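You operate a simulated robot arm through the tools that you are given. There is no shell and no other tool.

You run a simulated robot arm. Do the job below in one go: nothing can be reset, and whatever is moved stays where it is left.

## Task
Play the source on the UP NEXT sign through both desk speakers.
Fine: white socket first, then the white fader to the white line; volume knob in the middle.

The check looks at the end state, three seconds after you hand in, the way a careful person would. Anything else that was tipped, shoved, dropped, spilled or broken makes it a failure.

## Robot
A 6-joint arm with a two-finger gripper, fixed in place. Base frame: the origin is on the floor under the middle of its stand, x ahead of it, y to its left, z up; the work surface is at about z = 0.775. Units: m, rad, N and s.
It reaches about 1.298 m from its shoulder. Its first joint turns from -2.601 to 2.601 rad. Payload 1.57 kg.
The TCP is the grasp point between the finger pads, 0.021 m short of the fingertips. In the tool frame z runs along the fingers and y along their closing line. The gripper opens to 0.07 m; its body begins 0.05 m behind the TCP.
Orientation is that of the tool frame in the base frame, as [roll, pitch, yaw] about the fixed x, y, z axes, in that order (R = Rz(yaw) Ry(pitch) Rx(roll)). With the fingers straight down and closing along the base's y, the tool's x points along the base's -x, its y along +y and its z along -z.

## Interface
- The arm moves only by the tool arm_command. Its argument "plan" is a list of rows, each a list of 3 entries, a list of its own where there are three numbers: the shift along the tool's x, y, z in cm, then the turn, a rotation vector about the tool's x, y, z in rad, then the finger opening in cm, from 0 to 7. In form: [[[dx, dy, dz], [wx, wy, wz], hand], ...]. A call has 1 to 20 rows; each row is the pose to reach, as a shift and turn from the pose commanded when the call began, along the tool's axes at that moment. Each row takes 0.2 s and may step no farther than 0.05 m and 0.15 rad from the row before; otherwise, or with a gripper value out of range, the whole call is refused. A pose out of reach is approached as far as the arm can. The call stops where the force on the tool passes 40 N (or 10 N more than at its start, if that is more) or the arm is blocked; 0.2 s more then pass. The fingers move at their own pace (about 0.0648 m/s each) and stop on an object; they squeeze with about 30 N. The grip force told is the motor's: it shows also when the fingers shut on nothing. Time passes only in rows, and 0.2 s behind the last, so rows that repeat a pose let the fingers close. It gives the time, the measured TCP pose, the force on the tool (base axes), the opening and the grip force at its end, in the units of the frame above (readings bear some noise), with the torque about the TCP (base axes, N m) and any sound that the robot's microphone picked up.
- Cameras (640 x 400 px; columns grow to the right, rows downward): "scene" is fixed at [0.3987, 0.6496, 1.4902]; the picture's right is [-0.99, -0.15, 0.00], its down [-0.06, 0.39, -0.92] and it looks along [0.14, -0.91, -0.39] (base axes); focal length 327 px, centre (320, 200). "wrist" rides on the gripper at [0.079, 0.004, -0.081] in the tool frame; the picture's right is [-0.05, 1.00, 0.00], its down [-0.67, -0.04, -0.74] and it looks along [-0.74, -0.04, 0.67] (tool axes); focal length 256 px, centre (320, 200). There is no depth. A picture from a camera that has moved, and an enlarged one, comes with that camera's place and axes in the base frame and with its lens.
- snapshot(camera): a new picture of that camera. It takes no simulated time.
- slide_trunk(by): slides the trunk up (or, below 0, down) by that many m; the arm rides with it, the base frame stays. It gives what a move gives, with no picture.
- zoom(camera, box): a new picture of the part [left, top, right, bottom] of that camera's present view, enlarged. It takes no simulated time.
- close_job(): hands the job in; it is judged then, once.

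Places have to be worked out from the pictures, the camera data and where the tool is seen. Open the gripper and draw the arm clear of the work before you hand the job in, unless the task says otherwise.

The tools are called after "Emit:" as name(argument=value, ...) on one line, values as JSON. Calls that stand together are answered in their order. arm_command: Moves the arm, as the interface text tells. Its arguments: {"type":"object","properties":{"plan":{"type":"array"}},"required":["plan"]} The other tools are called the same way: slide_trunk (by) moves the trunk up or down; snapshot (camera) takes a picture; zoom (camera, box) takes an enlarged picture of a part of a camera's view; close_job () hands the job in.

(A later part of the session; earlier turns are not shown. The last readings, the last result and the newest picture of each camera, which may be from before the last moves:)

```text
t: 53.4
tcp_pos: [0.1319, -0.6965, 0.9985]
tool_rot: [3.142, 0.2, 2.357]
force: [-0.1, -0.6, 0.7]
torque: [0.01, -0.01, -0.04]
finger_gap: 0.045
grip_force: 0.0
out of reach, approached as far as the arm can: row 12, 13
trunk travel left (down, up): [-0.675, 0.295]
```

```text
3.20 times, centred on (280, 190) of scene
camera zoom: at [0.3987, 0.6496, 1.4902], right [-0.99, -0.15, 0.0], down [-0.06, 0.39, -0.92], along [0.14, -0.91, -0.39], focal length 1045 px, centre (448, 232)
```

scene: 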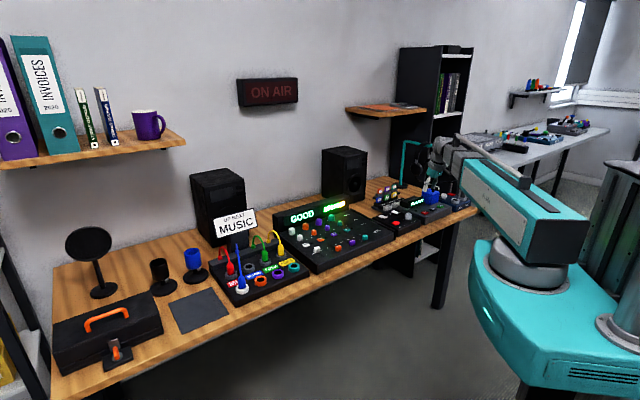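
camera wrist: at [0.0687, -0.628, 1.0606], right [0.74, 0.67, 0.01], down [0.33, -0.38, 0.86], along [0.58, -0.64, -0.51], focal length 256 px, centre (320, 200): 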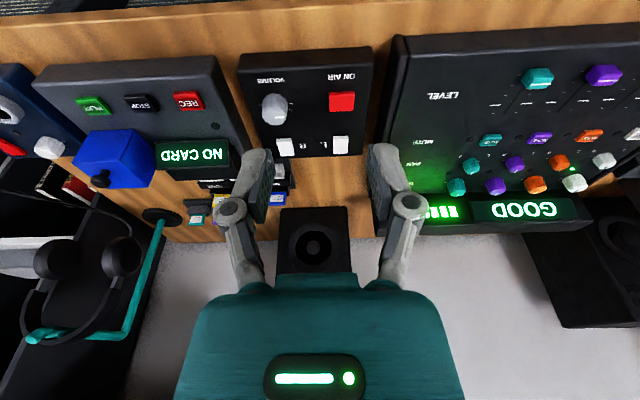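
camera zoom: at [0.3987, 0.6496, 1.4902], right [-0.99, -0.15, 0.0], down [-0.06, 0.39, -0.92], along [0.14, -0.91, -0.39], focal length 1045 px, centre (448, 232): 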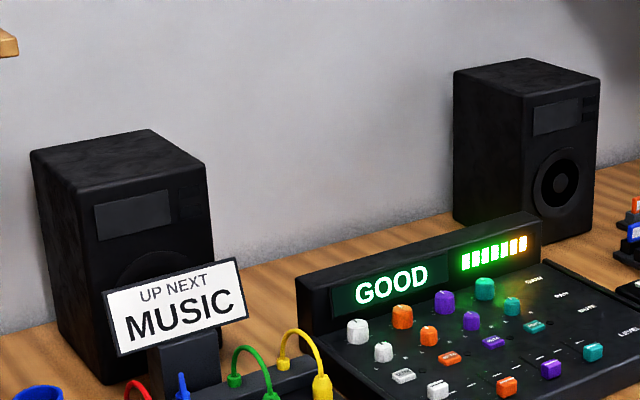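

The rockers look alike from above, so I need a low side-on view. I tilt to 0.5 rad and lower the camera in front of the desk edge.

Emit:
arm_command(plan=[[[0, 0, 0], [0, -0.1, 0], 4.5], [[0, 0, 0], [0, -0.2, 0], 4.5], [[0, 0, 0], [0, -0.3, 0], 4.5], [[0, 0, 0], [0, -0.3, 0], 4.5]])

Emit:
slide_trunk(by=-0.14)

Emit:
snapshot(camera="wrist")

Emit:
snapshot(camera="scene")

```text
t: 54.4
tcp_pos: [0.1328, -0.6966, 1.0171]
tool_rot: [-3.141, 0.501, 2.356]
force: [0.3, -0.4, 0.4]
torque: [0.0, -0.02, 0.04]
finger_gap: 0.045
grip_force: 0.0
out of reach, approached as far as the arm can: row 1, 2, 3, 4
trunk travel left (down, up): [-0.675, 0.295]
```

```text
t: 56.1
tcp_pos: [0.1321, -0.6966, 0.8762]
tool_rot: [3.141, 0.501, 2.355]
force: [-0.1, 0.6, -0.4]
torque: [-0.01, -0.01, 0.02]
finger_gap: 0.0451
grip_force: 0.0
trunk travel left (down, up): [-0.535, 0.435]
```

```text
taken
camera wrist: at [0.0582, -0.6173, 0.9092], right [0.74, 0.67, 0.02], down [0.14, -0.19, 0.97], along [0.66, -0.72, -0.23], focal length 256 px, centre (320, 200)
```

wrist: 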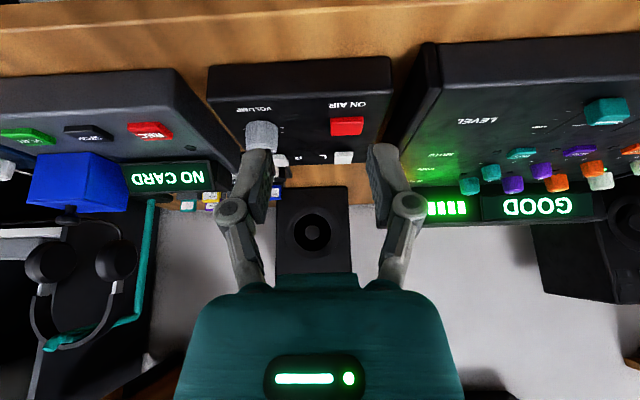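

```text
taken
```

scene: 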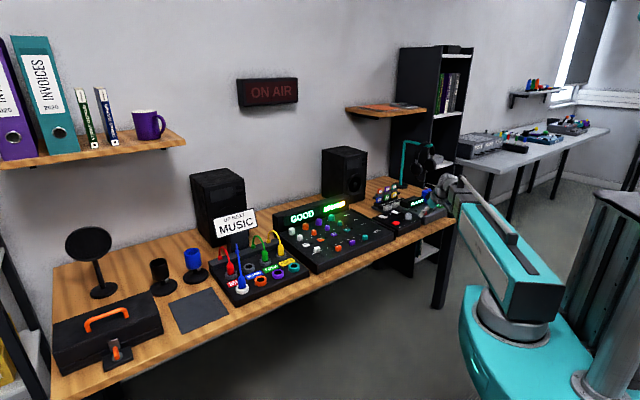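

Emit:
zoom(camera="wrist", box=[230, 90, 380, 200])

Emit:
zoom(camera="wrist", box=[265, 140, 365, 190])

Emit:
zoom(camera="scene", box=[376, 206, 402, 222])

```text
3.64 times, centred on (305, 145) of wrist
camera zoom: at [0.0582, -0.6173, 0.9092], right [0.74, 0.67, 0.02], down [0.14, -0.19, 0.97], along [0.66, -0.72, -0.23], focal length 931 px, centre (374, 400)
```

zoom: 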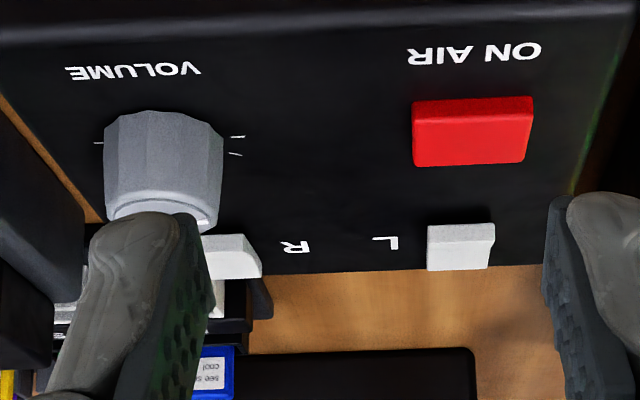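

```text
6.40 times, centred on (315, 165) of wrist
camera zoom: at [0.0582, -0.6173, 0.9092], right [0.74, 0.67, 0.02], down [0.14, -0.19, 0.97], along [0.66, -0.72, -0.23], focal length 1638 px, centre (352, 424)
```

zoom: 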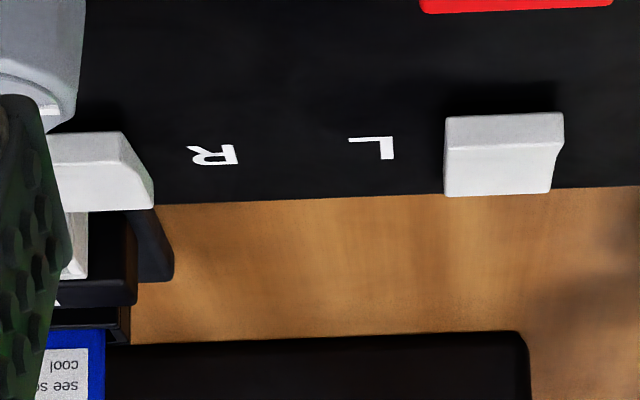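

```text
16.00 times, centred on (389, 214) of scene
camera zoom: at [0.3987, 0.6496, 1.4902], right [-0.99, -0.15, 0.0], down [-0.06, 0.39, -0.92], along [0.14, -0.91, -0.39], focal length 5225 px, centre (-784, -24)
```

zoom: 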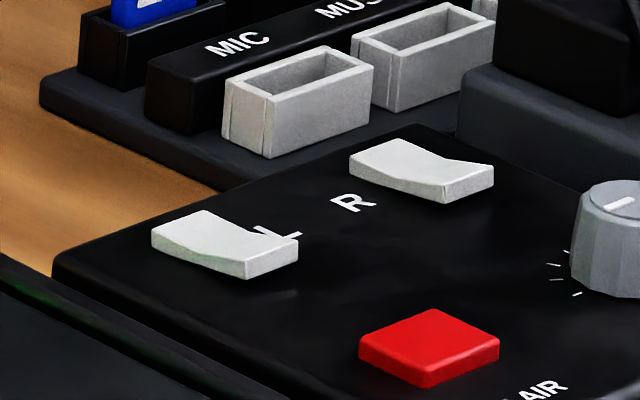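

Both rockers look identical (far half flat, near half raised), so I can't yet tell on from off; the microphone may tell once the volume is up. I first get a top-down view of the volume knob to plan gripping it: trunk up, tilt back to 0, over the knob.

Emit:
slide_trunk(by=0.1)

Emit:
arm_command(plan=[[[-2.46, -1.02, 1.88], [0, 0.1, 0], 5.5], [[-4.92, -2.04, 3.76], [0, 0.2, 0], 5.5], [[-7.37, -3.06, 5.65], [0, 0.3, 0], 5.5], [[-9.83, -4.08, 7.53], [0, 0.4, 0], 5.5], [[-12.29, -5.1, 9.41], [0, 0.5, 0], 5.5], [[-12.29, -5.1, 9.41], [0, 0.5, 0], 5.5]])

Emit:
snapshot(camera="wrist")

Emit:
snapshot(camera="scene")

```text
t: 57.4
tcp_pos: [0.1324, -0.6957, 0.9763]
tool_rot: [-3.139, 0.501, 2.356]
force: [-0.1, -1.3, -1.0]
torque: [0.01, -0.01, 0.0]
finger_gap: 0.045
grip_force: 0.2
trunk travel left (down, up): [-0.635, 0.335]
```

```text
t: 58.8
tcp_pos: [0.2034, -0.8395, 0.9546]
tool_rot: [-3.14, -0.003, 2.356]
force: [-0.4, 0.2, 0.4]
torque: [0.0, 0.01, 0.04]
finger_gap: 0.0549
grip_force: 0.0
out of reach, approached as far as the arm can: row 2, 3, 4
trunk travel left (down, up): [-0.635, 0.335]
```

```text
taken
camera wrist: at [0.1506, -0.7815, 1.0343], right [0.74, 0.67, 0.0], down [0.45, -0.5, 0.74], along [0.5, -0.55, -0.67], focal length 256 px, centre (320, 200)
```

wrist: 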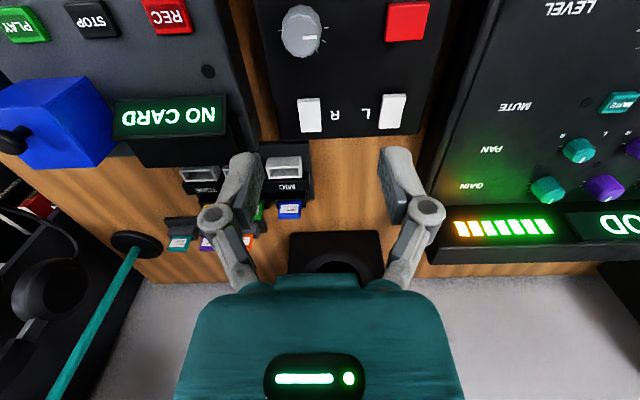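

```text
taken
```

scene: 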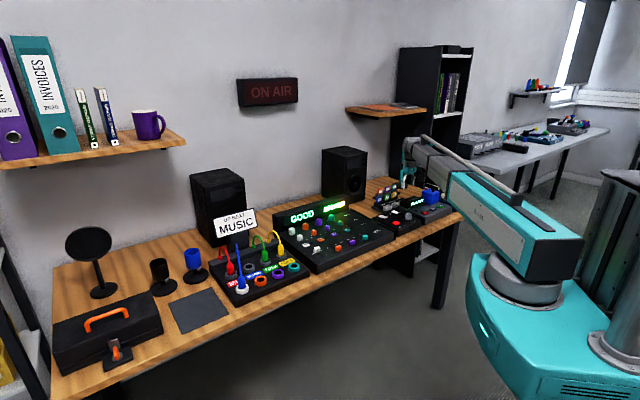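

Emit:
zoom(camera="wrist", box=[240, 0, 350, 70])

Emit:
zoom(camera="wrist", box=[270, 70, 430, 150])

Emit:
zoom(camera="wrist", box=[150, 0, 310, 160])

```text
5.71 times, centred on (295, 35) of wrist
camera zoom: at [0.1506, -0.7815, 1.0343], right [0.74, 0.67, 0.0], down [0.45, -0.5, 0.74], along [0.5, -0.55, -0.67], focal length 1463 px, centre (463, 1143)
```

zoom: 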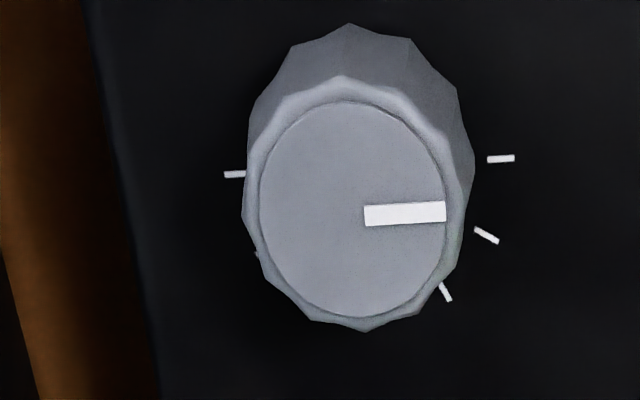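

```text
4.00 times, centred on (350, 110) of wrist
camera zoom: at [0.1506, -0.7815, 1.0343], right [0.74, 0.67, 0.0], down [0.45, -0.5, 0.74], along [0.5, -0.55, -0.67], focal length 1024 px, centre (200, 560)
```

zoom: 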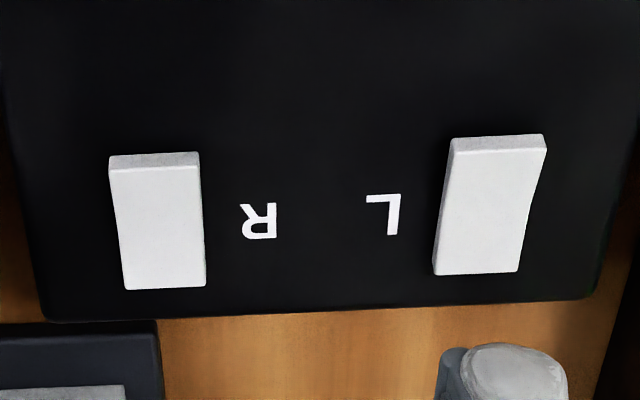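

```text
2.50 times, centred on (230, 80) of wrist
camera zoom: at [0.1506, -0.7815, 1.0343], right [0.74, 0.67, 0.0], down [0.45, -0.5, 0.74], along [0.5, -0.55, -0.67], focal length 640 px, centre (545, 500)
```

zoom: 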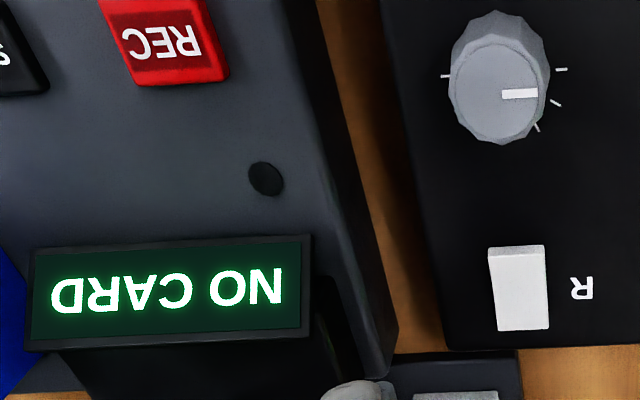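

The knob's ticks run every 30° from 9 to 3 o'clock and the pointer is at the minimum (9 o'clock), so the middle is 12 o'clock, toward the wall: turn 90° clockwise. The knob centre is (p -0.465, q 0.724), top z 0.794. I centre above it and pre-turn the hand 45° the other way, so the fingers stay clear of the recorder.

Emit:
arm_command(plan=[[[0.23, -0.25, 0], [0, 0, -0.131], 4.8], [[0.45, -0.51, 0], [0, 0, -0.262], 4.8], [[0.68, -0.76, 0], [0, 0, -0.393], 4.8], [[0.9, -1.01, 0], [0, 0, -0.524], 4.8], [[1.13, -1.27, 0], [0, 0, -0.654], 4.8], [[1.35, -1.52, 0], [0, 0, -0.785], 4.8], [[1.35, -1.52, 0], [0, 0, -0.785], 4.8]])

Emit:
snapshot(camera="wrist")

Emit:
snapshot(camera="scene")

```text
t: 60.4
tcp_pos: [0.1841, -0.8425, 0.9531]
tool_rot: [-3.14, 0.0, 3.141]
force: [0.7, -0.3, -0.6]
torque: [0.0, -0.01, 0.03]
finger_gap: 0.048
grip_force: 0.1
trunk travel left (down, up): [-0.635, 0.335]
```

```text
taken
camera wrist: at [0.104, -0.8388, 1.0344], right [0.05, 1.0, 0.0], down [0.67, -0.03, 0.74], along [0.74, -0.04, -0.67], focal length 256 px, centre (320, 200)
```

wrist: 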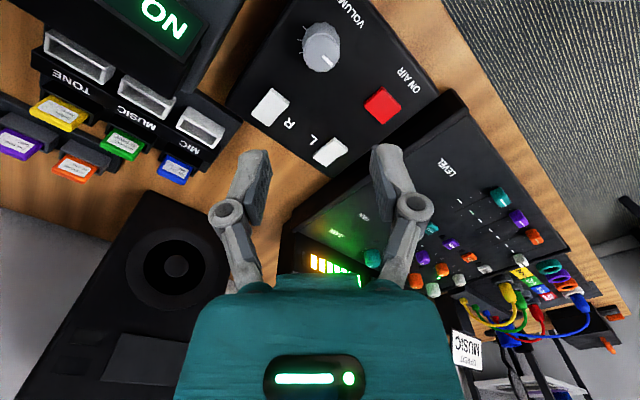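

```text
taken
```

scene: 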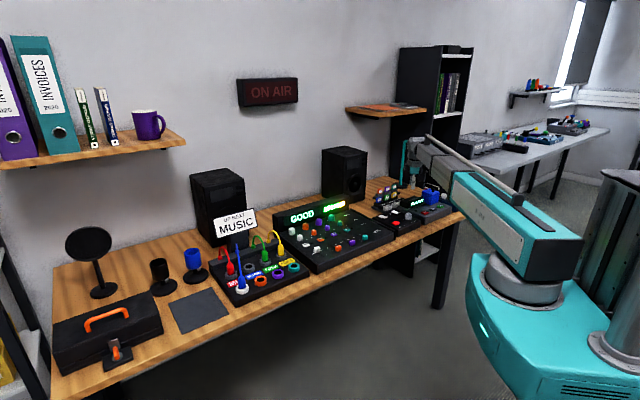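

Emit:
zoom(camera="wrist", box=[270, 0, 380, 90])

Emit:
zoom(camera="scene", box=[380, 150, 470, 230])

```text
4.44 times, centred on (325, 45) of wrist
camera zoom: at [0.104, -0.8388, 1.0344], right [0.05, 1.0, 0.0], down [0.67, -0.03, 0.74], along [0.74, -0.04, -0.67], focal length 1138 px, centre (298, 889)
```

zoom: 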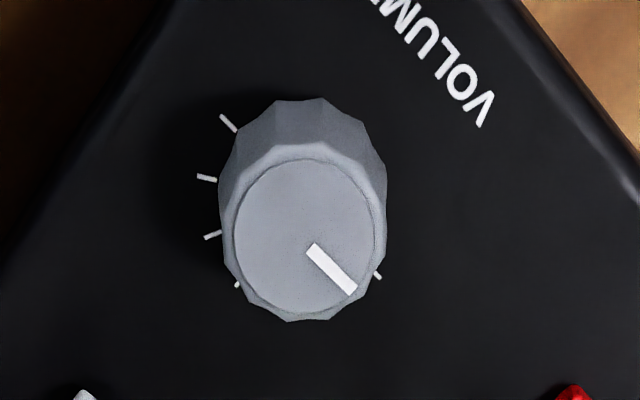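

```text
5.00 times, centred on (425, 190) of scene
camera zoom: at [0.3987, 0.6496, 1.4902], right [-0.99, -0.15, 0.0], down [-0.06, 0.39, -0.92], along [0.14, -0.91, -0.39], focal length 1633 px, centre (-205, 250)
```

zoom: 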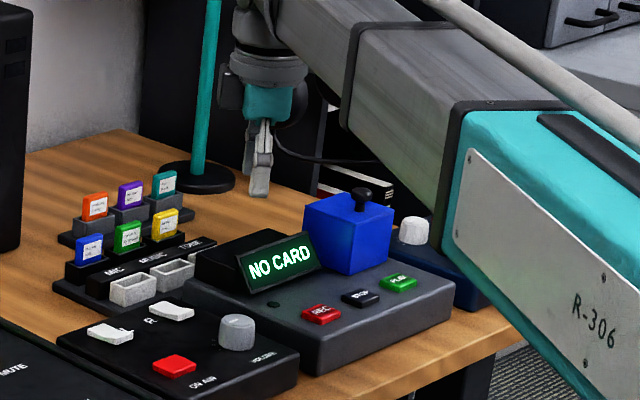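

The knob centre from this view is (x 0.182, y -0.841), within 2 mm of the TCP. I correct that and lower the trunk 0.11 m, keeping the tips above the knob.

Emit:
arm_command(plan=[[[0.1, 0.15, 0], [0, 0, 0], 4.8], [[0.1, 0.15, 0], [0, 0, 0], 4.8]])

Emit:
slide_trunk(by=-0.11)

Emit:
snapshot(camera="wrist")

Emit:
zoom(camera="scene", box=[375, 150, 475, 230])

```text
t: 61.0
tcp_pos: [0.1818, -0.841, 0.9545]
tool_rot: [-3.141, 0.001, -3.142]
force: [0.5, 0.8, -0.5]
torque: [0.01, -0.02, 0.01]
finger_gap: 0.0479
grip_force: 0.1
trunk travel left (down, up): [-0.635, 0.335]
```

```text
t: 62.4
tcp_pos: [0.1827, -0.8414, 0.8439]
tool_rot: [-3.139, -0.001, -3.14]
force: [-0.3, -0.4, 0.3]
torque: [0.0, -0.03, 0.02]
finger_gap: 0.0479
grip_force: 0.0
trunk travel left (down, up): [-0.525, 0.445]
```

```text
taken
camera wrist: at [0.1034, -0.8372, 0.9244], right [0.05, 1.0, 0.0], down [0.67, -0.04, 0.74], along [0.74, -0.04, -0.67], focal length 256 px, centre (320, 200)
```

wrist: 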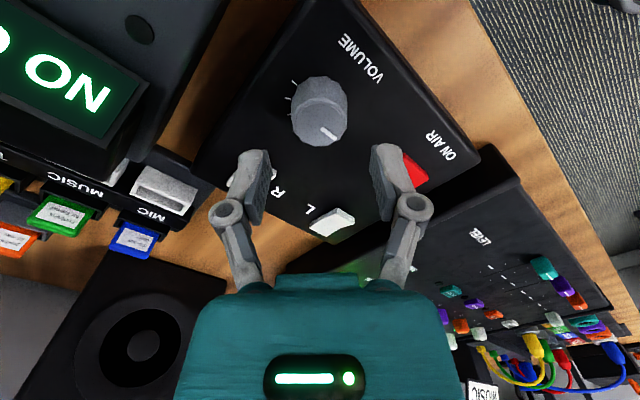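

```text
5.00 times, centred on (425, 190) of scene
camera zoom: at [0.3987, 0.6496, 1.4902], right [-0.99, -0.15, 0.0], down [-0.06, 0.39, -0.92], along [0.14, -0.91, -0.39], focal length 1633 px, centre (-205, 250)
```

zoom: 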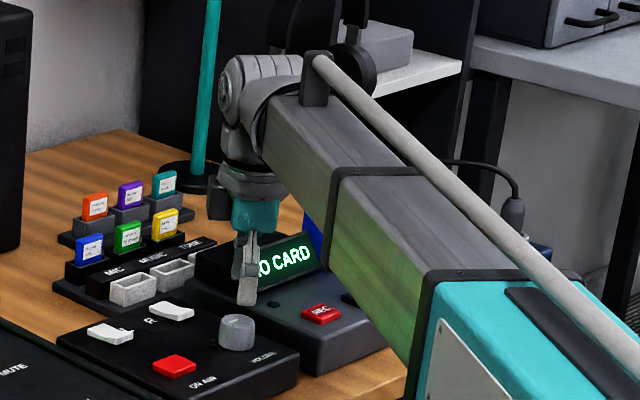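

Emit:
zoom(camera="wrist", box=[260, 60, 390, 160])

```text
4.00 times, centred on (325, 110) of wrist
camera zoom: at [0.1034, -0.8372, 0.9244], right [0.05, 1.0, 0.0], down [0.67, -0.04, 0.74], along [0.74, -0.04, -0.67], focal length 1024 px, centre (300, 560)
```

zoom: 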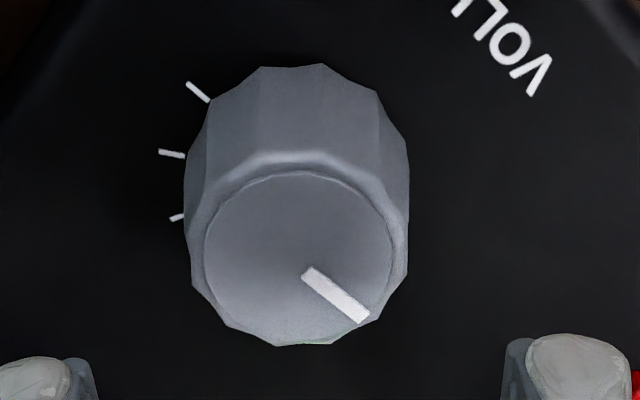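

The knob is centred within a millimetre. I lower 3 cm, then 1.2 cm more to bring the tips just above the panel.

Emit:
slide_trunk(by=-0.03)

Emit:
slide_trunk(by=-0.01)

Emit:
snapshot(camera="wrist")

Emit:
zoom(camera="scene", box=[375, 180, 435, 230])

```text
t: 63.2
tcp_pos: [0.1831, -0.8417, 0.8144]
tool_rot: [3.141, 0.001, -3.141]
force: [1.0, -1.0, -0.3]
torque: [0.02, 0.01, 0.03]
finger_gap: 0.0482
grip_force: 0.1
trunk travel left (down, up): [-0.495, 0.475]
```

```text
t: 63.8
tcp_pos: [0.1829, -0.841, 0.8045]
tool_rot: [3.14, 0.0, 3.141]
force: [0.1, -0.5, -0.2]
torque: [0.03, 0.02, -0.04]
finger_gap: 0.0481
grip_force: 0.1
trunk travel left (down, up): [-0.485, 0.485]
```

```text
taken
camera wrist: at [0.1034, -0.8372, 0.8843], right [0.05, 1.0, 0.0], down [0.67, -0.04, 0.74], along [0.74, -0.04, -0.67], focal length 256 px, centre (320, 200)
```

wrist: 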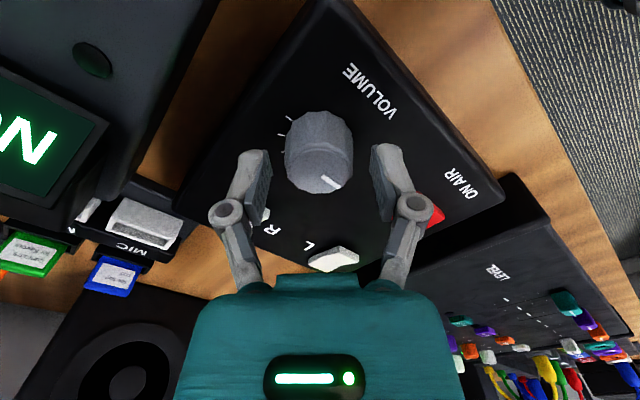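

```text
8.00 times, centred on (405, 205) of scene
camera zoom: at [0.3987, 0.6496, 1.4902], right [-0.99, -0.15, 0.0], down [-0.06, 0.39, -0.92], along [0.14, -0.91, -0.39], focal length 2612 px, centre (-360, 160)
```

zoom: 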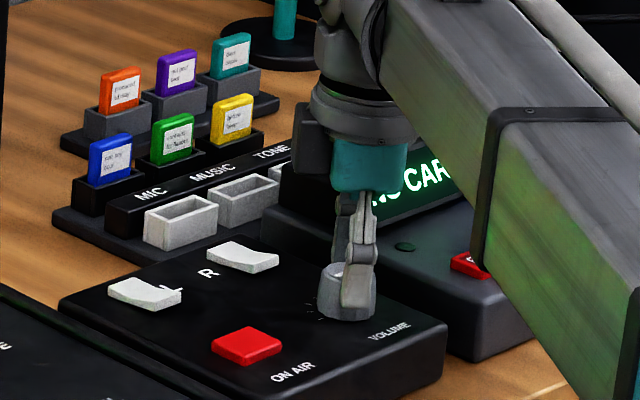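

The fingers straddle the knob. I lower 3 mm more, close on it, and confirm the grip before turning.

Emit:
slide_trunk(by=-0.003)

Emit:
arm_command(plan=[[[0, 0, 0], [0, 0, 0], 4.0], [[0, 0, 0], [0, 0, 0], 3.2], [[0, 0, 0], [0, 0, 0], 2.8], [[0, 0, 0], [0, 0, 0], 2.8], [[0, 0, 0], [0, 0, 0], 2.8]])

Emit:
snapshot(camera="wrist")

```text
t: 64.3
tcp_pos: [0.1834, -0.8409, 0.8002]
tool_rot: [3.141, -0.002, -3.141]
force: [-0.7, 0.2, -0.2]
torque: [-0.01, 0.0, -0.01]
finger_gap: 0.0481
grip_force: 0.0
trunk travel left (down, up): [-0.482, 0.488]
```

```text
t: 65.5
tcp_pos: [0.1833, -0.8406, 0.8019]
tool_rot: [-3.139, 0.001, -3.14]
force: [1.0, -5.3, 3.2]
torque: [-0.12, 0.05, 0.02]
finger_gap: 0.0326
grip_force: 32.0
trunk travel left (down, up): [-0.482, 0.488]
```

```text
taken
camera wrist: at [0.1034, -0.8375, 0.8814], right [0.05, 1.0, 0.0], down [0.67, -0.04, 0.74], along [0.74, -0.04, -0.67], focal length 256 px, centre (320, 200)
```

wrist: 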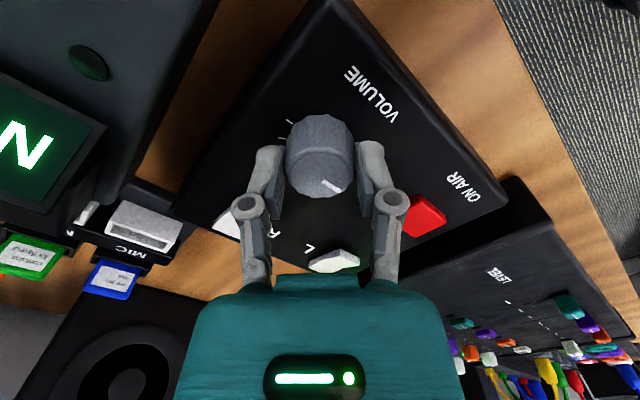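

Gripped at 3.3 cm. I turn the first half, 45° clockwise seen from above, and check the torque and any sound.

Emit:
arm_command(plan=[[[0, 0, 0], [0, 0, 0.12], 2.8], [[0, 0, 0], [0, 0, 0.24], 2.8], [[0, 0, 0], [0, 0, 0.36], 2.8], [[0, 0, 0], [0, 0, 0.48], 2.8], [[0, 0, 0], [0, 0, 0.6], 2.8], [[0, 0, 0], [0, 0, 0.7], 2.8], [[0, 0, 0], [0, 0, 0.785], 2.8], [[0, 0, 0], [0, 0, 0.785], 2.8]])

Emit:
snapshot(camera="wrist")

```text
t: 67.3
tcp_pos: [0.1833, -0.8401, 0.8007]
tool_rot: [-3.141, -0.001, 2.355]
force: [4.5, 0.3, 1.9]
torque: [0.11, -0.04, -0.01]
finger_gap: 0.0322
grip_force: 32.0
trunk travel left (down, up): [-0.482, 0.488]
```

```text
taken
camera wrist: at [0.1299, -0.7822, 0.8814], right [0.74, 0.67, 0.0], down [0.45, -0.5, 0.74], along [0.5, -0.55, -0.67], focal length 256 px, centre (320, 200)
```

wrist: 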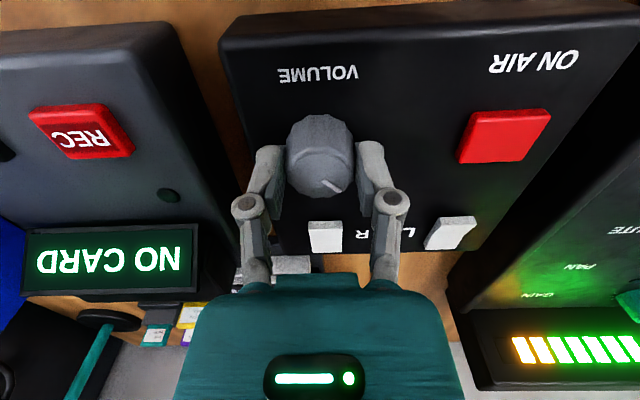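

The knob follows without slip and the pointer is now at about 10:30. No sound yet. I turn the other 45°.

Emit:
arm_command(plan=[[[0, 0, 0], [0, 0, 0.12], 2.8], [[0, 0, 0], [0, 0, 0.24], 2.8], [[0, 0, 0], [0, 0, 0.36], 2.8], [[0, 0, 0], [0, 0, 0.48], 2.8], [[0, 0, 0], [0, 0, 0.6], 2.8], [[0, 0, 0], [0, 0, 0.7], 2.8], [[0, 0, 0], [0, 0, 0.785], 2.8], [[0, 0, 0], [0, 0, 0.785], 2.8]])

Emit:
snapshot(camera="wrist")

Emit:
snapshot(camera="scene")

```text
t: 69.1
tcp_pos: [0.1829, -0.8403, 0.8022]
tool_rot: [-3.14, -0.001, 1.57]
force: [9.4, 1.8, 2.5]
torque: [0.0, -0.19, -0.01]
finger_gap: 0.0323
grip_force: 31.8
trunk travel left (down, up): [-0.482, 0.488]
```

```text
taken
camera wrist: at [0.1878, -0.7618, 0.8813], right [1.0, -0.05, 0.0], down [-0.04, -0.67, 0.75], along [-0.04, -0.74, -0.67], focal length 256 px, centre (320, 200)
```

wrist: 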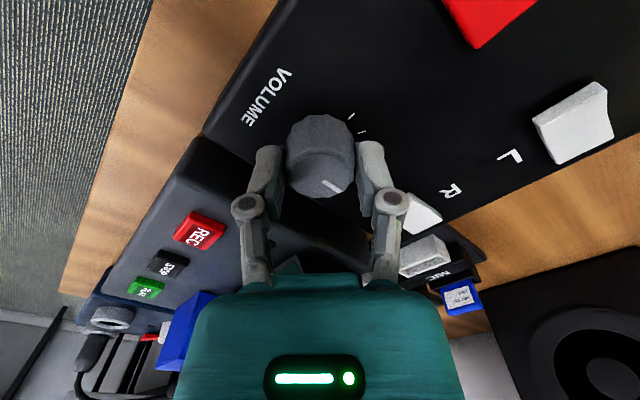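

```text
taken
```

scene: 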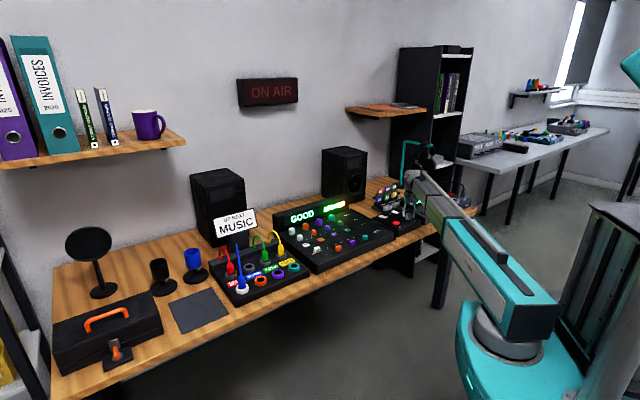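

The knob has turned 90°. I release it and lift away to check its pointer; still no sound is reported, so the rockers need a closer look.

Emit:
arm_command(plan=[[[0, 0, 0], [0, 0, 0], 3.8], [[0, 0, 0], [0, 0, 0], 4.8], [[0, 0, 0], [0, 0, 0], 4.8], [[0, 0, 0], [0, 0, 0], 4.8]])

Emit:
slide_trunk(by=0.11)

Emit:
snapshot(camera="wrist")

Emit:
zoom(camera="scene", box=[375, 180, 435, 230])

```text
t: 70.1
tcp_pos: [0.1824, -0.8411, 0.802]
tool_rot: [3.141, 0.001, 1.57]
force: [-1.4, -0.2, 0.2]
torque: [0.0, -0.02, 0.01]
finger_gap: 0.048
grip_force: 0.0
trunk travel left (down, up): [-0.482, 0.488]
```

```text
t: 71.5
tcp_pos: [0.1832, -0.8407, 0.9109]
tool_rot: [3.141, -0.001, 1.57]
force: [0.4, 0.0, 0.6]
torque: [0.01, -0.03, 0.0]
finger_gap: 0.0482
grip_force: 0.1
trunk travel left (down, up): [-0.592, 0.378]
```

```text
taken
camera wrist: at [0.1868, -0.7622, 0.9912], right [1.0, -0.05, 0.0], down [-0.04, -0.67, 0.75], along [-0.04, -0.74, -0.67], focal length 256 px, centre (320, 200)
```

wrist: 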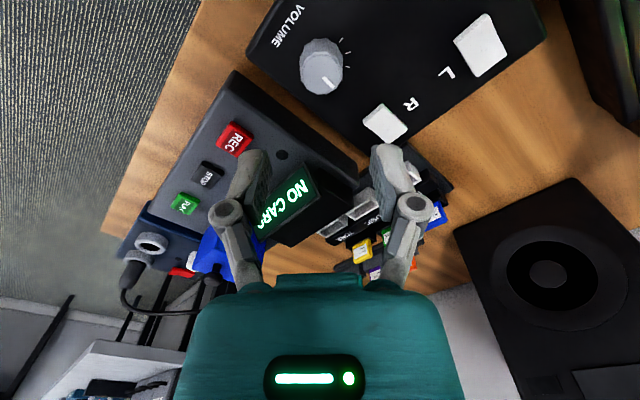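

```text
8.00 times, centred on (405, 205) of scene
camera zoom: at [0.3987, 0.6496, 1.4902], right [-0.99, -0.15, 0.0], down [-0.06, 0.39, -0.92], along [0.14, -0.91, -0.39], focal length 2612 px, centre (-360, 160)
```

zoom: 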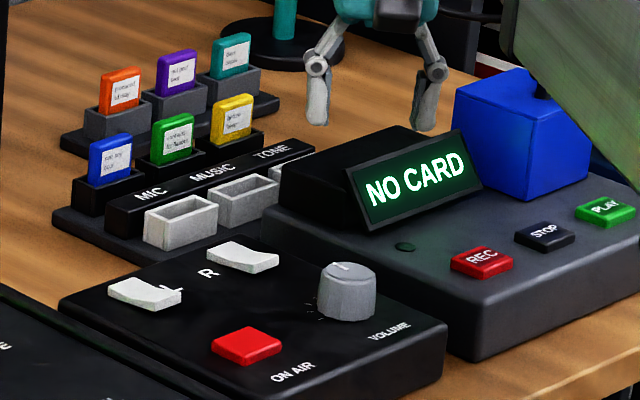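

I zoom in on the knob's pointer and on the rockers from this new angle.

Emit:
zoom(camera="wrist", box=[280, 25, 370, 105])

Emit:
zoom(camera="wrist", box=[340, 0, 550, 150])

Emit:
zoom(camera="scene", box=[384, 204, 416, 224])

```text
5.00 times, centred on (325, 65) of wrist
camera zoom: at [0.1868, -0.7622, 0.9912], right [1.0, -0.05, 0.0], down [-0.04, -0.67, 0.75], along [-0.04, -0.74, -0.67], focal length 1280 px, centre (295, 875)
```

zoom: 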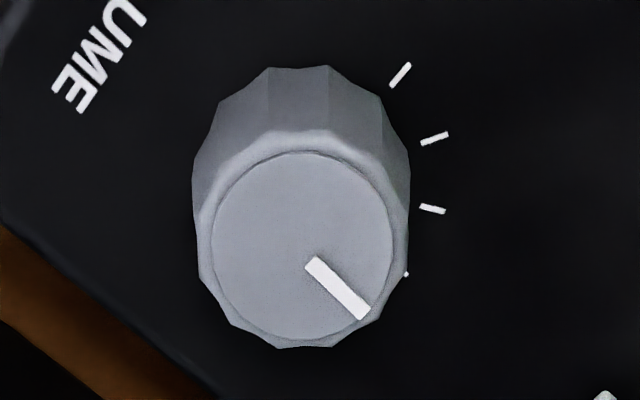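

```text
2.67 times, centred on (445, 75) of wrist
camera zoom: at [0.1868, -0.7622, 0.9912], right [1.0, -0.05, 0.0], down [-0.04, -0.67, 0.75], along [-0.04, -0.74, -0.67], focal length 683 px, centre (-13, 533)
```

zoom: 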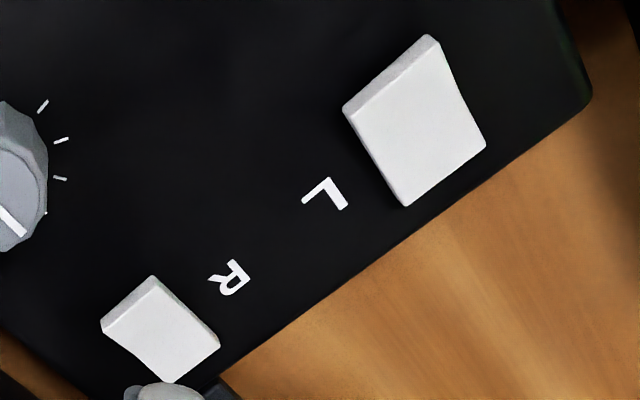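

```text
16.00 times, centred on (400, 214) of scene
camera zoom: at [0.3987, 0.6496, 1.4902], right [-0.99, -0.15, 0.0], down [-0.06, 0.39, -0.92], along [0.14, -0.91, -0.39], focal length 5225 px, centre (-960, -24)
```

zoom: 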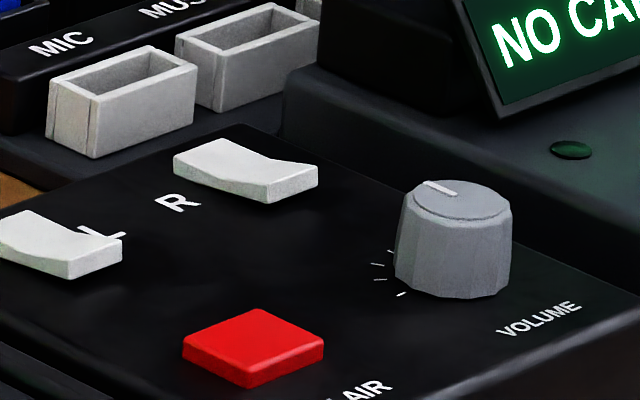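

The pointer is exactly along the wall direction, 12 o'clock. Both rockers have the far half down and the near half up, and nothing is heard. I check the speakers for any indicator.

Emit:
zoom(camera="scene", box=[185, 160, 255, 245])

Emit:
zoom(camera="scene", box=[315, 140, 375, 210])

Emit:
zoom(camera="scene", box=[220, 60, 320, 120])

Emit:
zoom(camera="wrist", box=[430, 150, 640, 400])

```text
4.71 times, centred on (220, 202) of scene
camera zoom: at [0.3987, 0.6496, 1.4902], right [-0.99, -0.15, 0.0], down [-0.06, 0.39, -0.92], along [0.14, -0.91, -0.39], focal length 1537 px, centre (791, 188)
```

zoom: 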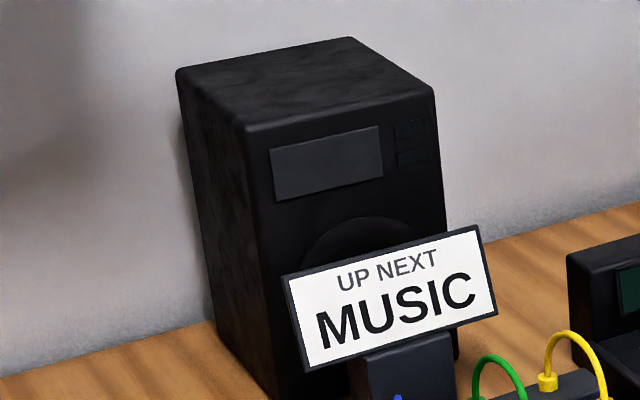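

```text
5.71 times, centred on (345, 175) of scene
camera zoom: at [0.3987, 0.6496, 1.4902], right [-0.99, -0.15, 0.0], down [-0.06, 0.39, -0.92], along [0.14, -0.91, -0.39], focal length 1866 px, centre (177, 343)
```

zoom: 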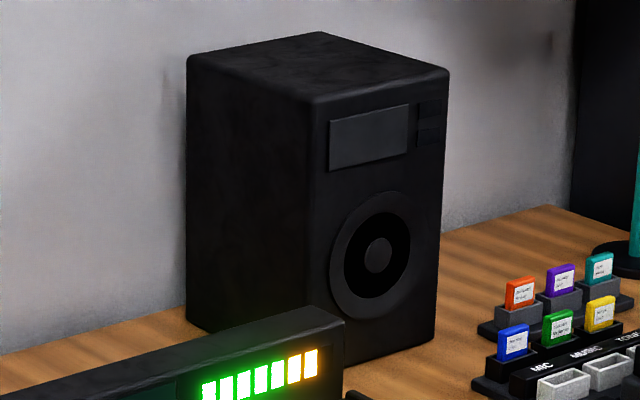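

```text
6.40 times, centred on (270, 90) of scene
camera zoom: at [0.3987, 0.6496, 1.4902], right [-0.99, -0.15, 0.0], down [-0.06, 0.39, -0.92], along [0.14, -0.91, -0.39], focal length 2090 px, centre (640, 904)
```

zoom: 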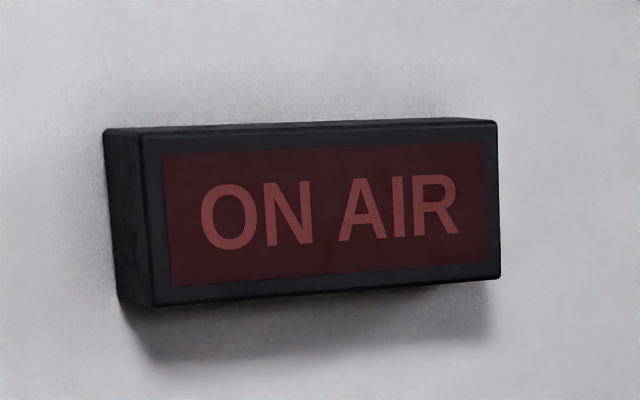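

```text
1.60 times, centred on (535, 275) of wrist
camera zoom: at [0.1868, -0.7622, 0.9912], right [1.0, -0.05, 0.0], down [-0.04, -0.67, 0.75], along [-0.04, -0.74, -0.67], focal length 410 px, centre (-24, 80)
```

zoom: 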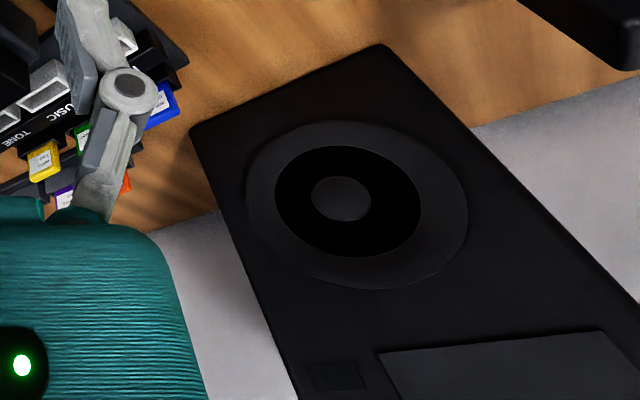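

The speakers' front displays are dark although the mixer is GOOD and the volume is up, so both rockers appear to be off (near half up). I'll press the near half of L first and see if the left speaker lights. I move above it with closed fingers, turning back square to the desk.

Emit:
arm_command(plan=[[[0.25, 1.83, 0], [0, 0, -0.131], 3], [[0.49, 3.65, 0], [0, 0, -0.262], 2], [[0.74, 5.48, 0], [0, 0, -0.393], 1], [[0.99, 7.3, 0], [0, 0, -0.524], 0], [[1.23, 9.13, 0], [0, 0, -0.654], 0], [[1.48, 10.95, 0], [0, 0, -0.785], 0], [[1.48, 10.95, 0], [0, 0, -0.785], 0]])

Emit:
arm_command(plan=[[[0, 0, 0], [0, -0.1, 0], 0], [[0, 0, 0], [0, -0.2, 0], 0], [[0, 0, 0], [0, -0.3, 0], 0], [[0, 0, 0], [0, -0.3, 0], 0]])

Emit:
snapshot(camera="wrist")

Emit:
snapshot(camera="scene")

```text
t: 73.1
tcp_pos: [0.293, -0.8259, 0.9121]
tool_rot: [3.142, 0.0, 2.358]
force: [-0.4, -0.1, -0.1]
torque: [0.01, 0.02, -0.01]
finger_gap: 0.0002
grip_force: 28.9
trunk travel left (down, up): [-0.592, 0.378]
```

```text
t: 74.1
tcp_pos: [0.2921, -0.8268, 0.9189]
tool_rot: [-3.141, 0.304, 2.354]
force: [0.5, 0.3, 0.5]
torque: [0.01, 0.02, 0.01]
finger_gap: 0.0
grip_force: 28.4
out of reach, approached as far as the arm can: row 2, 3, 4
trunk travel left (down, up): [-0.592, 0.378]
```

```text
taken
camera wrist: at [0.2245, -0.7534, 0.9726], right [0.74, 0.67, 0.01], down [0.27, -0.32, 0.91], along [0.61, -0.67, -0.42], focal length 256 px, centre (320, 200)
```

wrist: 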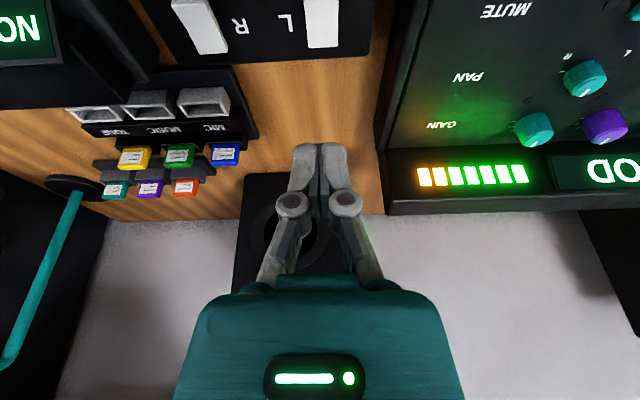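

```text
taken
```

scene: 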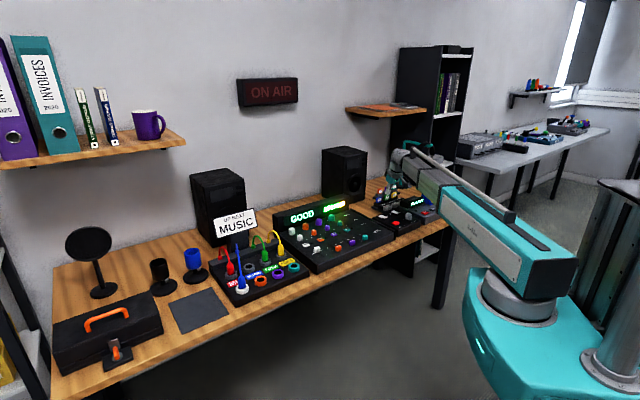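

The L rocker is right ahead on the centre line. I shift 3 mm and lower to 0.85 to see the tip over the rocker.

Emit:
arm_command(plan=[[[0, 0.3, 0], [0, 0, 0], 0], [[0, 0.3, 0], [0, 0, 0], 0]])

Emit:
slide_trunk(by=-0.07)

Emit:
snapshot(camera="wrist")

Emit:
zoom(camera="scene", box=[375, 180, 435, 230])

```text
t: 74.7
tcp_pos: [0.2942, -0.8262, 0.9197]
tool_rot: [-3.14, 0.3, 2.356]
force: [0.1, 0.2, 1.1]
torque: [0.0, -0.02, -0.03]
finger_gap: 0.0
grip_force: 28.0
trunk travel left (down, up): [-0.592, 0.378]
```

```text
t: 75.8
tcp_pos: [0.2939, -0.8242, 0.8493]
tool_rot: [3.141, 0.3, 2.356]
force: [-0.3, -0.3, 0.4]
torque: [-0.01, 0.01, -0.02]
finger_gap: 0.0001
grip_force: 28.0
trunk travel left (down, up): [-0.522, 0.448]
```

```text
taken
camera wrist: at [0.2266, -0.7511, 0.9026], right [0.74, 0.67, 0.01], down [0.27, -0.32, 0.91], along [0.61, -0.67, -0.42], focal length 256 px, centre (320, 200)
```

wrist: 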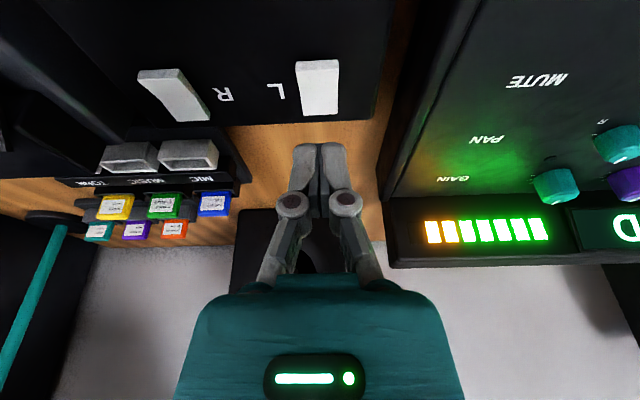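

```text
8.00 times, centred on (405, 205) of scene
camera zoom: at [0.3987, 0.6496, 1.4902], right [-0.99, -0.15, 0.0], down [-0.06, 0.39, -0.92], along [0.14, -0.91, -0.39], focal length 2612 px, centre (-360, 160)
```

zoom: 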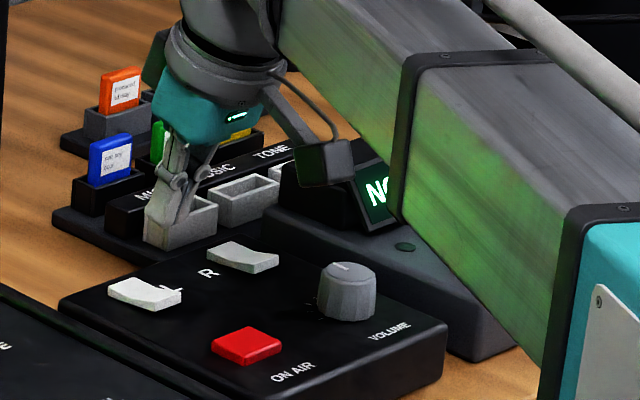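

The tip is centred on L (p -0.375), contact will be about 8 mm behind the rocker's near end. I shift 3 mm toward the operator, lower to just above it, then press in small steps.

Emit:
arm_command(plan=[[[0.29, 0, -0.09], [0, 0, 0], 0], [[0.29, 0, -0.09], [0, 0, 0], 0]])

Emit:
slide_trunk(by=-0.03)

Emit:
snapshot(camera="wrist")

Emit:
zoom(camera="scene", box=[375, 190, 423, 225])

```text
t: 76.4
tcp_pos: [0.2935, -0.823, 0.849]
tool_rot: [3.14, 0.301, 2.358]
force: [-0.4, 0.4, 0.4]
torque: [-0.03, 0.02, 0.0]
finger_gap: 0.0
grip_force: 28.7
trunk travel left (down, up): [-0.522, 0.448]
```

```text
t: 77.1
tcp_pos: [0.2926, -0.8218, 0.8201]
tool_rot: [-3.14, 0.298, 2.358]
force: [0.2, 0.2, -0.1]
torque: [-0.01, -0.04, -0.01]
finger_gap: 0.0
grip_force: 29.1
trunk travel left (down, up): [-0.492, 0.478]
```

```text
taken
camera wrist: at [0.2246, -0.7489, 0.8725], right [0.74, 0.67, 0.01], down [0.27, -0.32, 0.91], along [0.61, -0.67, -0.42], focal length 256 px, centre (320, 200)
```

wrist: 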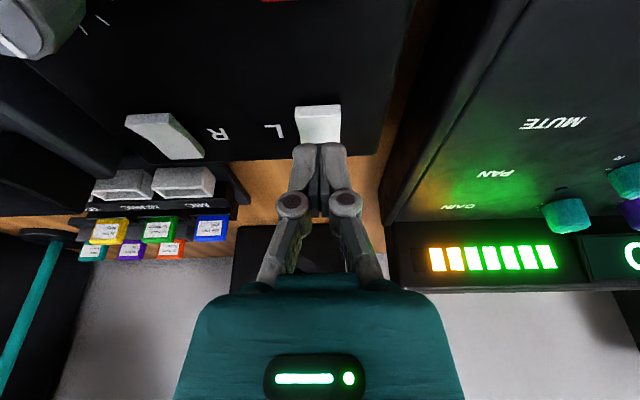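

```text
11.43 times, centred on (399, 208) of scene
camera zoom: at [0.3987, 0.6496, 1.4902], right [-0.99, -0.15, 0.0], down [-0.06, 0.39, -0.92], along [0.14, -0.91, -0.39], focal length 3732 px, centre (-583, 114)
```

zoom: 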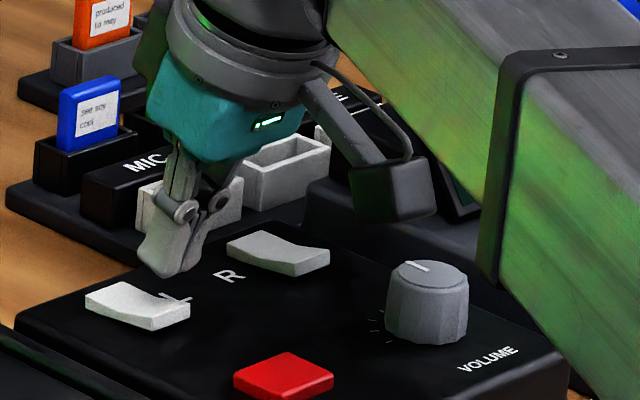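

In the wrist view the closed tips are centred on L's near half. I press down in small steps, watching the force.

Emit:
slide_trunk(by=-0.008)

Emit:
slide_trunk(by=-0.004)

Emit:
zoom(camera="scene", box=[375, 190, 423, 225])

Emit:
snapshot(camera="wrist")

```text
t: 77.7
tcp_pos: [0.2914, -0.8224, 0.8116]
tool_rot: [-3.141, 0.3, 2.358]
force: [-0.5, 0.3, -0.3]
torque: [0.0, 0.0, 0.02]
finger_gap: 0.0
grip_force: 29.0
trunk travel left (down, up): [-0.484, 0.486]
```

```text
t: 78.2
tcp_pos: [0.2923, -0.8229, 0.8073]
tool_rot: [-3.14, 0.299, 2.355]
force: [0.2, 0.2, -0.8]
torque: [0.01, 0.0, 0.0]
finger_gap: 0.0
grip_force: 28.1
trunk travel left (down, up): [-0.48, 0.49]
```

```text
11.43 times, centred on (399, 208) of scene
camera zoom: at [0.3987, 0.6496, 1.4902], right [-0.99, -0.15, 0.0], down [-0.06, 0.39, -0.92], along [0.14, -0.91, -0.39], focal length 3732 px, centre (-583, 114)
```

zoom: 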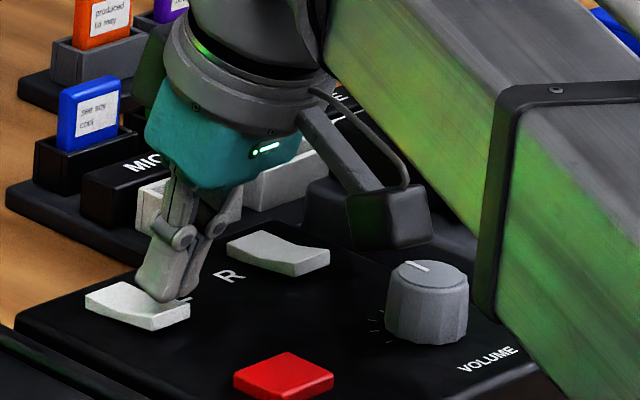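

```text
taken
camera wrist: at [0.2246, -0.749, 0.8606], right [0.74, 0.67, 0.01], down [0.27, -0.32, 0.91], along [0.61, -0.67, -0.42], focal length 256 px, centre (320, 200)
```

wrist: 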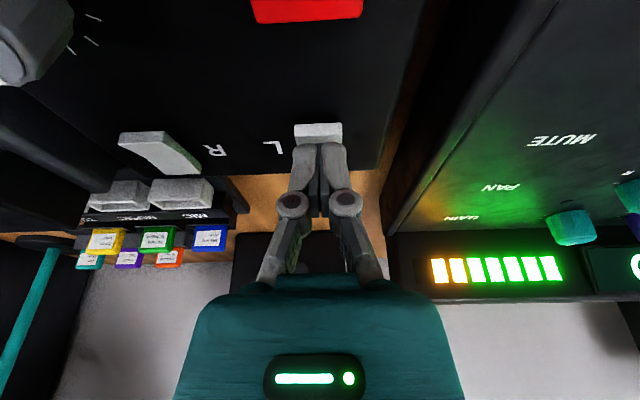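

Still no contact force; the wrist view shows the tips directly behind the rocker's raised near end. I continue down in 3 mm steps.

Emit:
slide_trunk(by=-0.003)

Emit:
slide_trunk(by=-0.003)

Emit:
snapshot(camera="scene")

Emit:
zoom(camera="wrist", box=[260, 90, 380, 190])

```text
t: 78.8
tcp_pos: [0.2917, -0.8215, 0.8049]
tool_rot: [3.141, 0.3, 2.355]
force: [0.4, 0.0, -0.6]
torque: [0.01, 0.01, -0.02]
finger_gap: 0.0
grip_force: 28.1
trunk travel left (down, up): [-0.477, 0.493]
```

```text
t: 79.3
tcp_pos: [0.2929, -0.8216, 0.8025]
tool_rot: [3.141, 0.3, 2.358]
force: [1.2, -0.8, 1.2]
torque: [-0.01, -0.01, -0.02]
finger_gap: 0.0
grip_force: 28.6
trunk travel left (down, up): [-0.474, 0.496]
```

```text
taken
```

scene: 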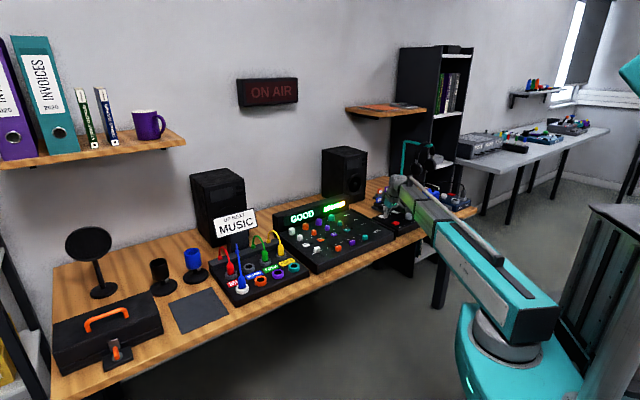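

```text
4.00 times, centred on (320, 140) of wrist
camera zoom: at [0.2246, -0.749, 0.8546], right [0.74, 0.67, 0.01], down [0.27, -0.32, 0.91], along [0.61, -0.67, -0.42], focal length 1024 px, centre (320, 440)
```

zoom: 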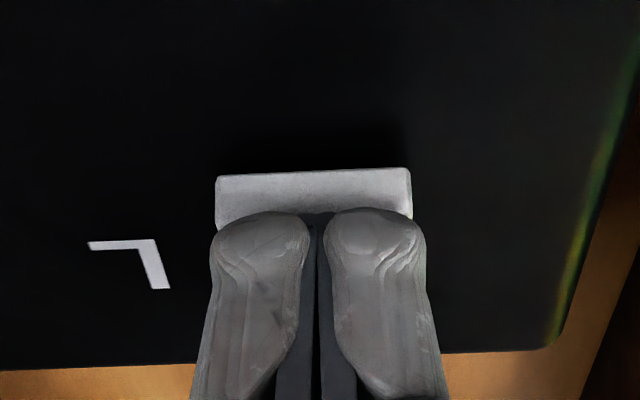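

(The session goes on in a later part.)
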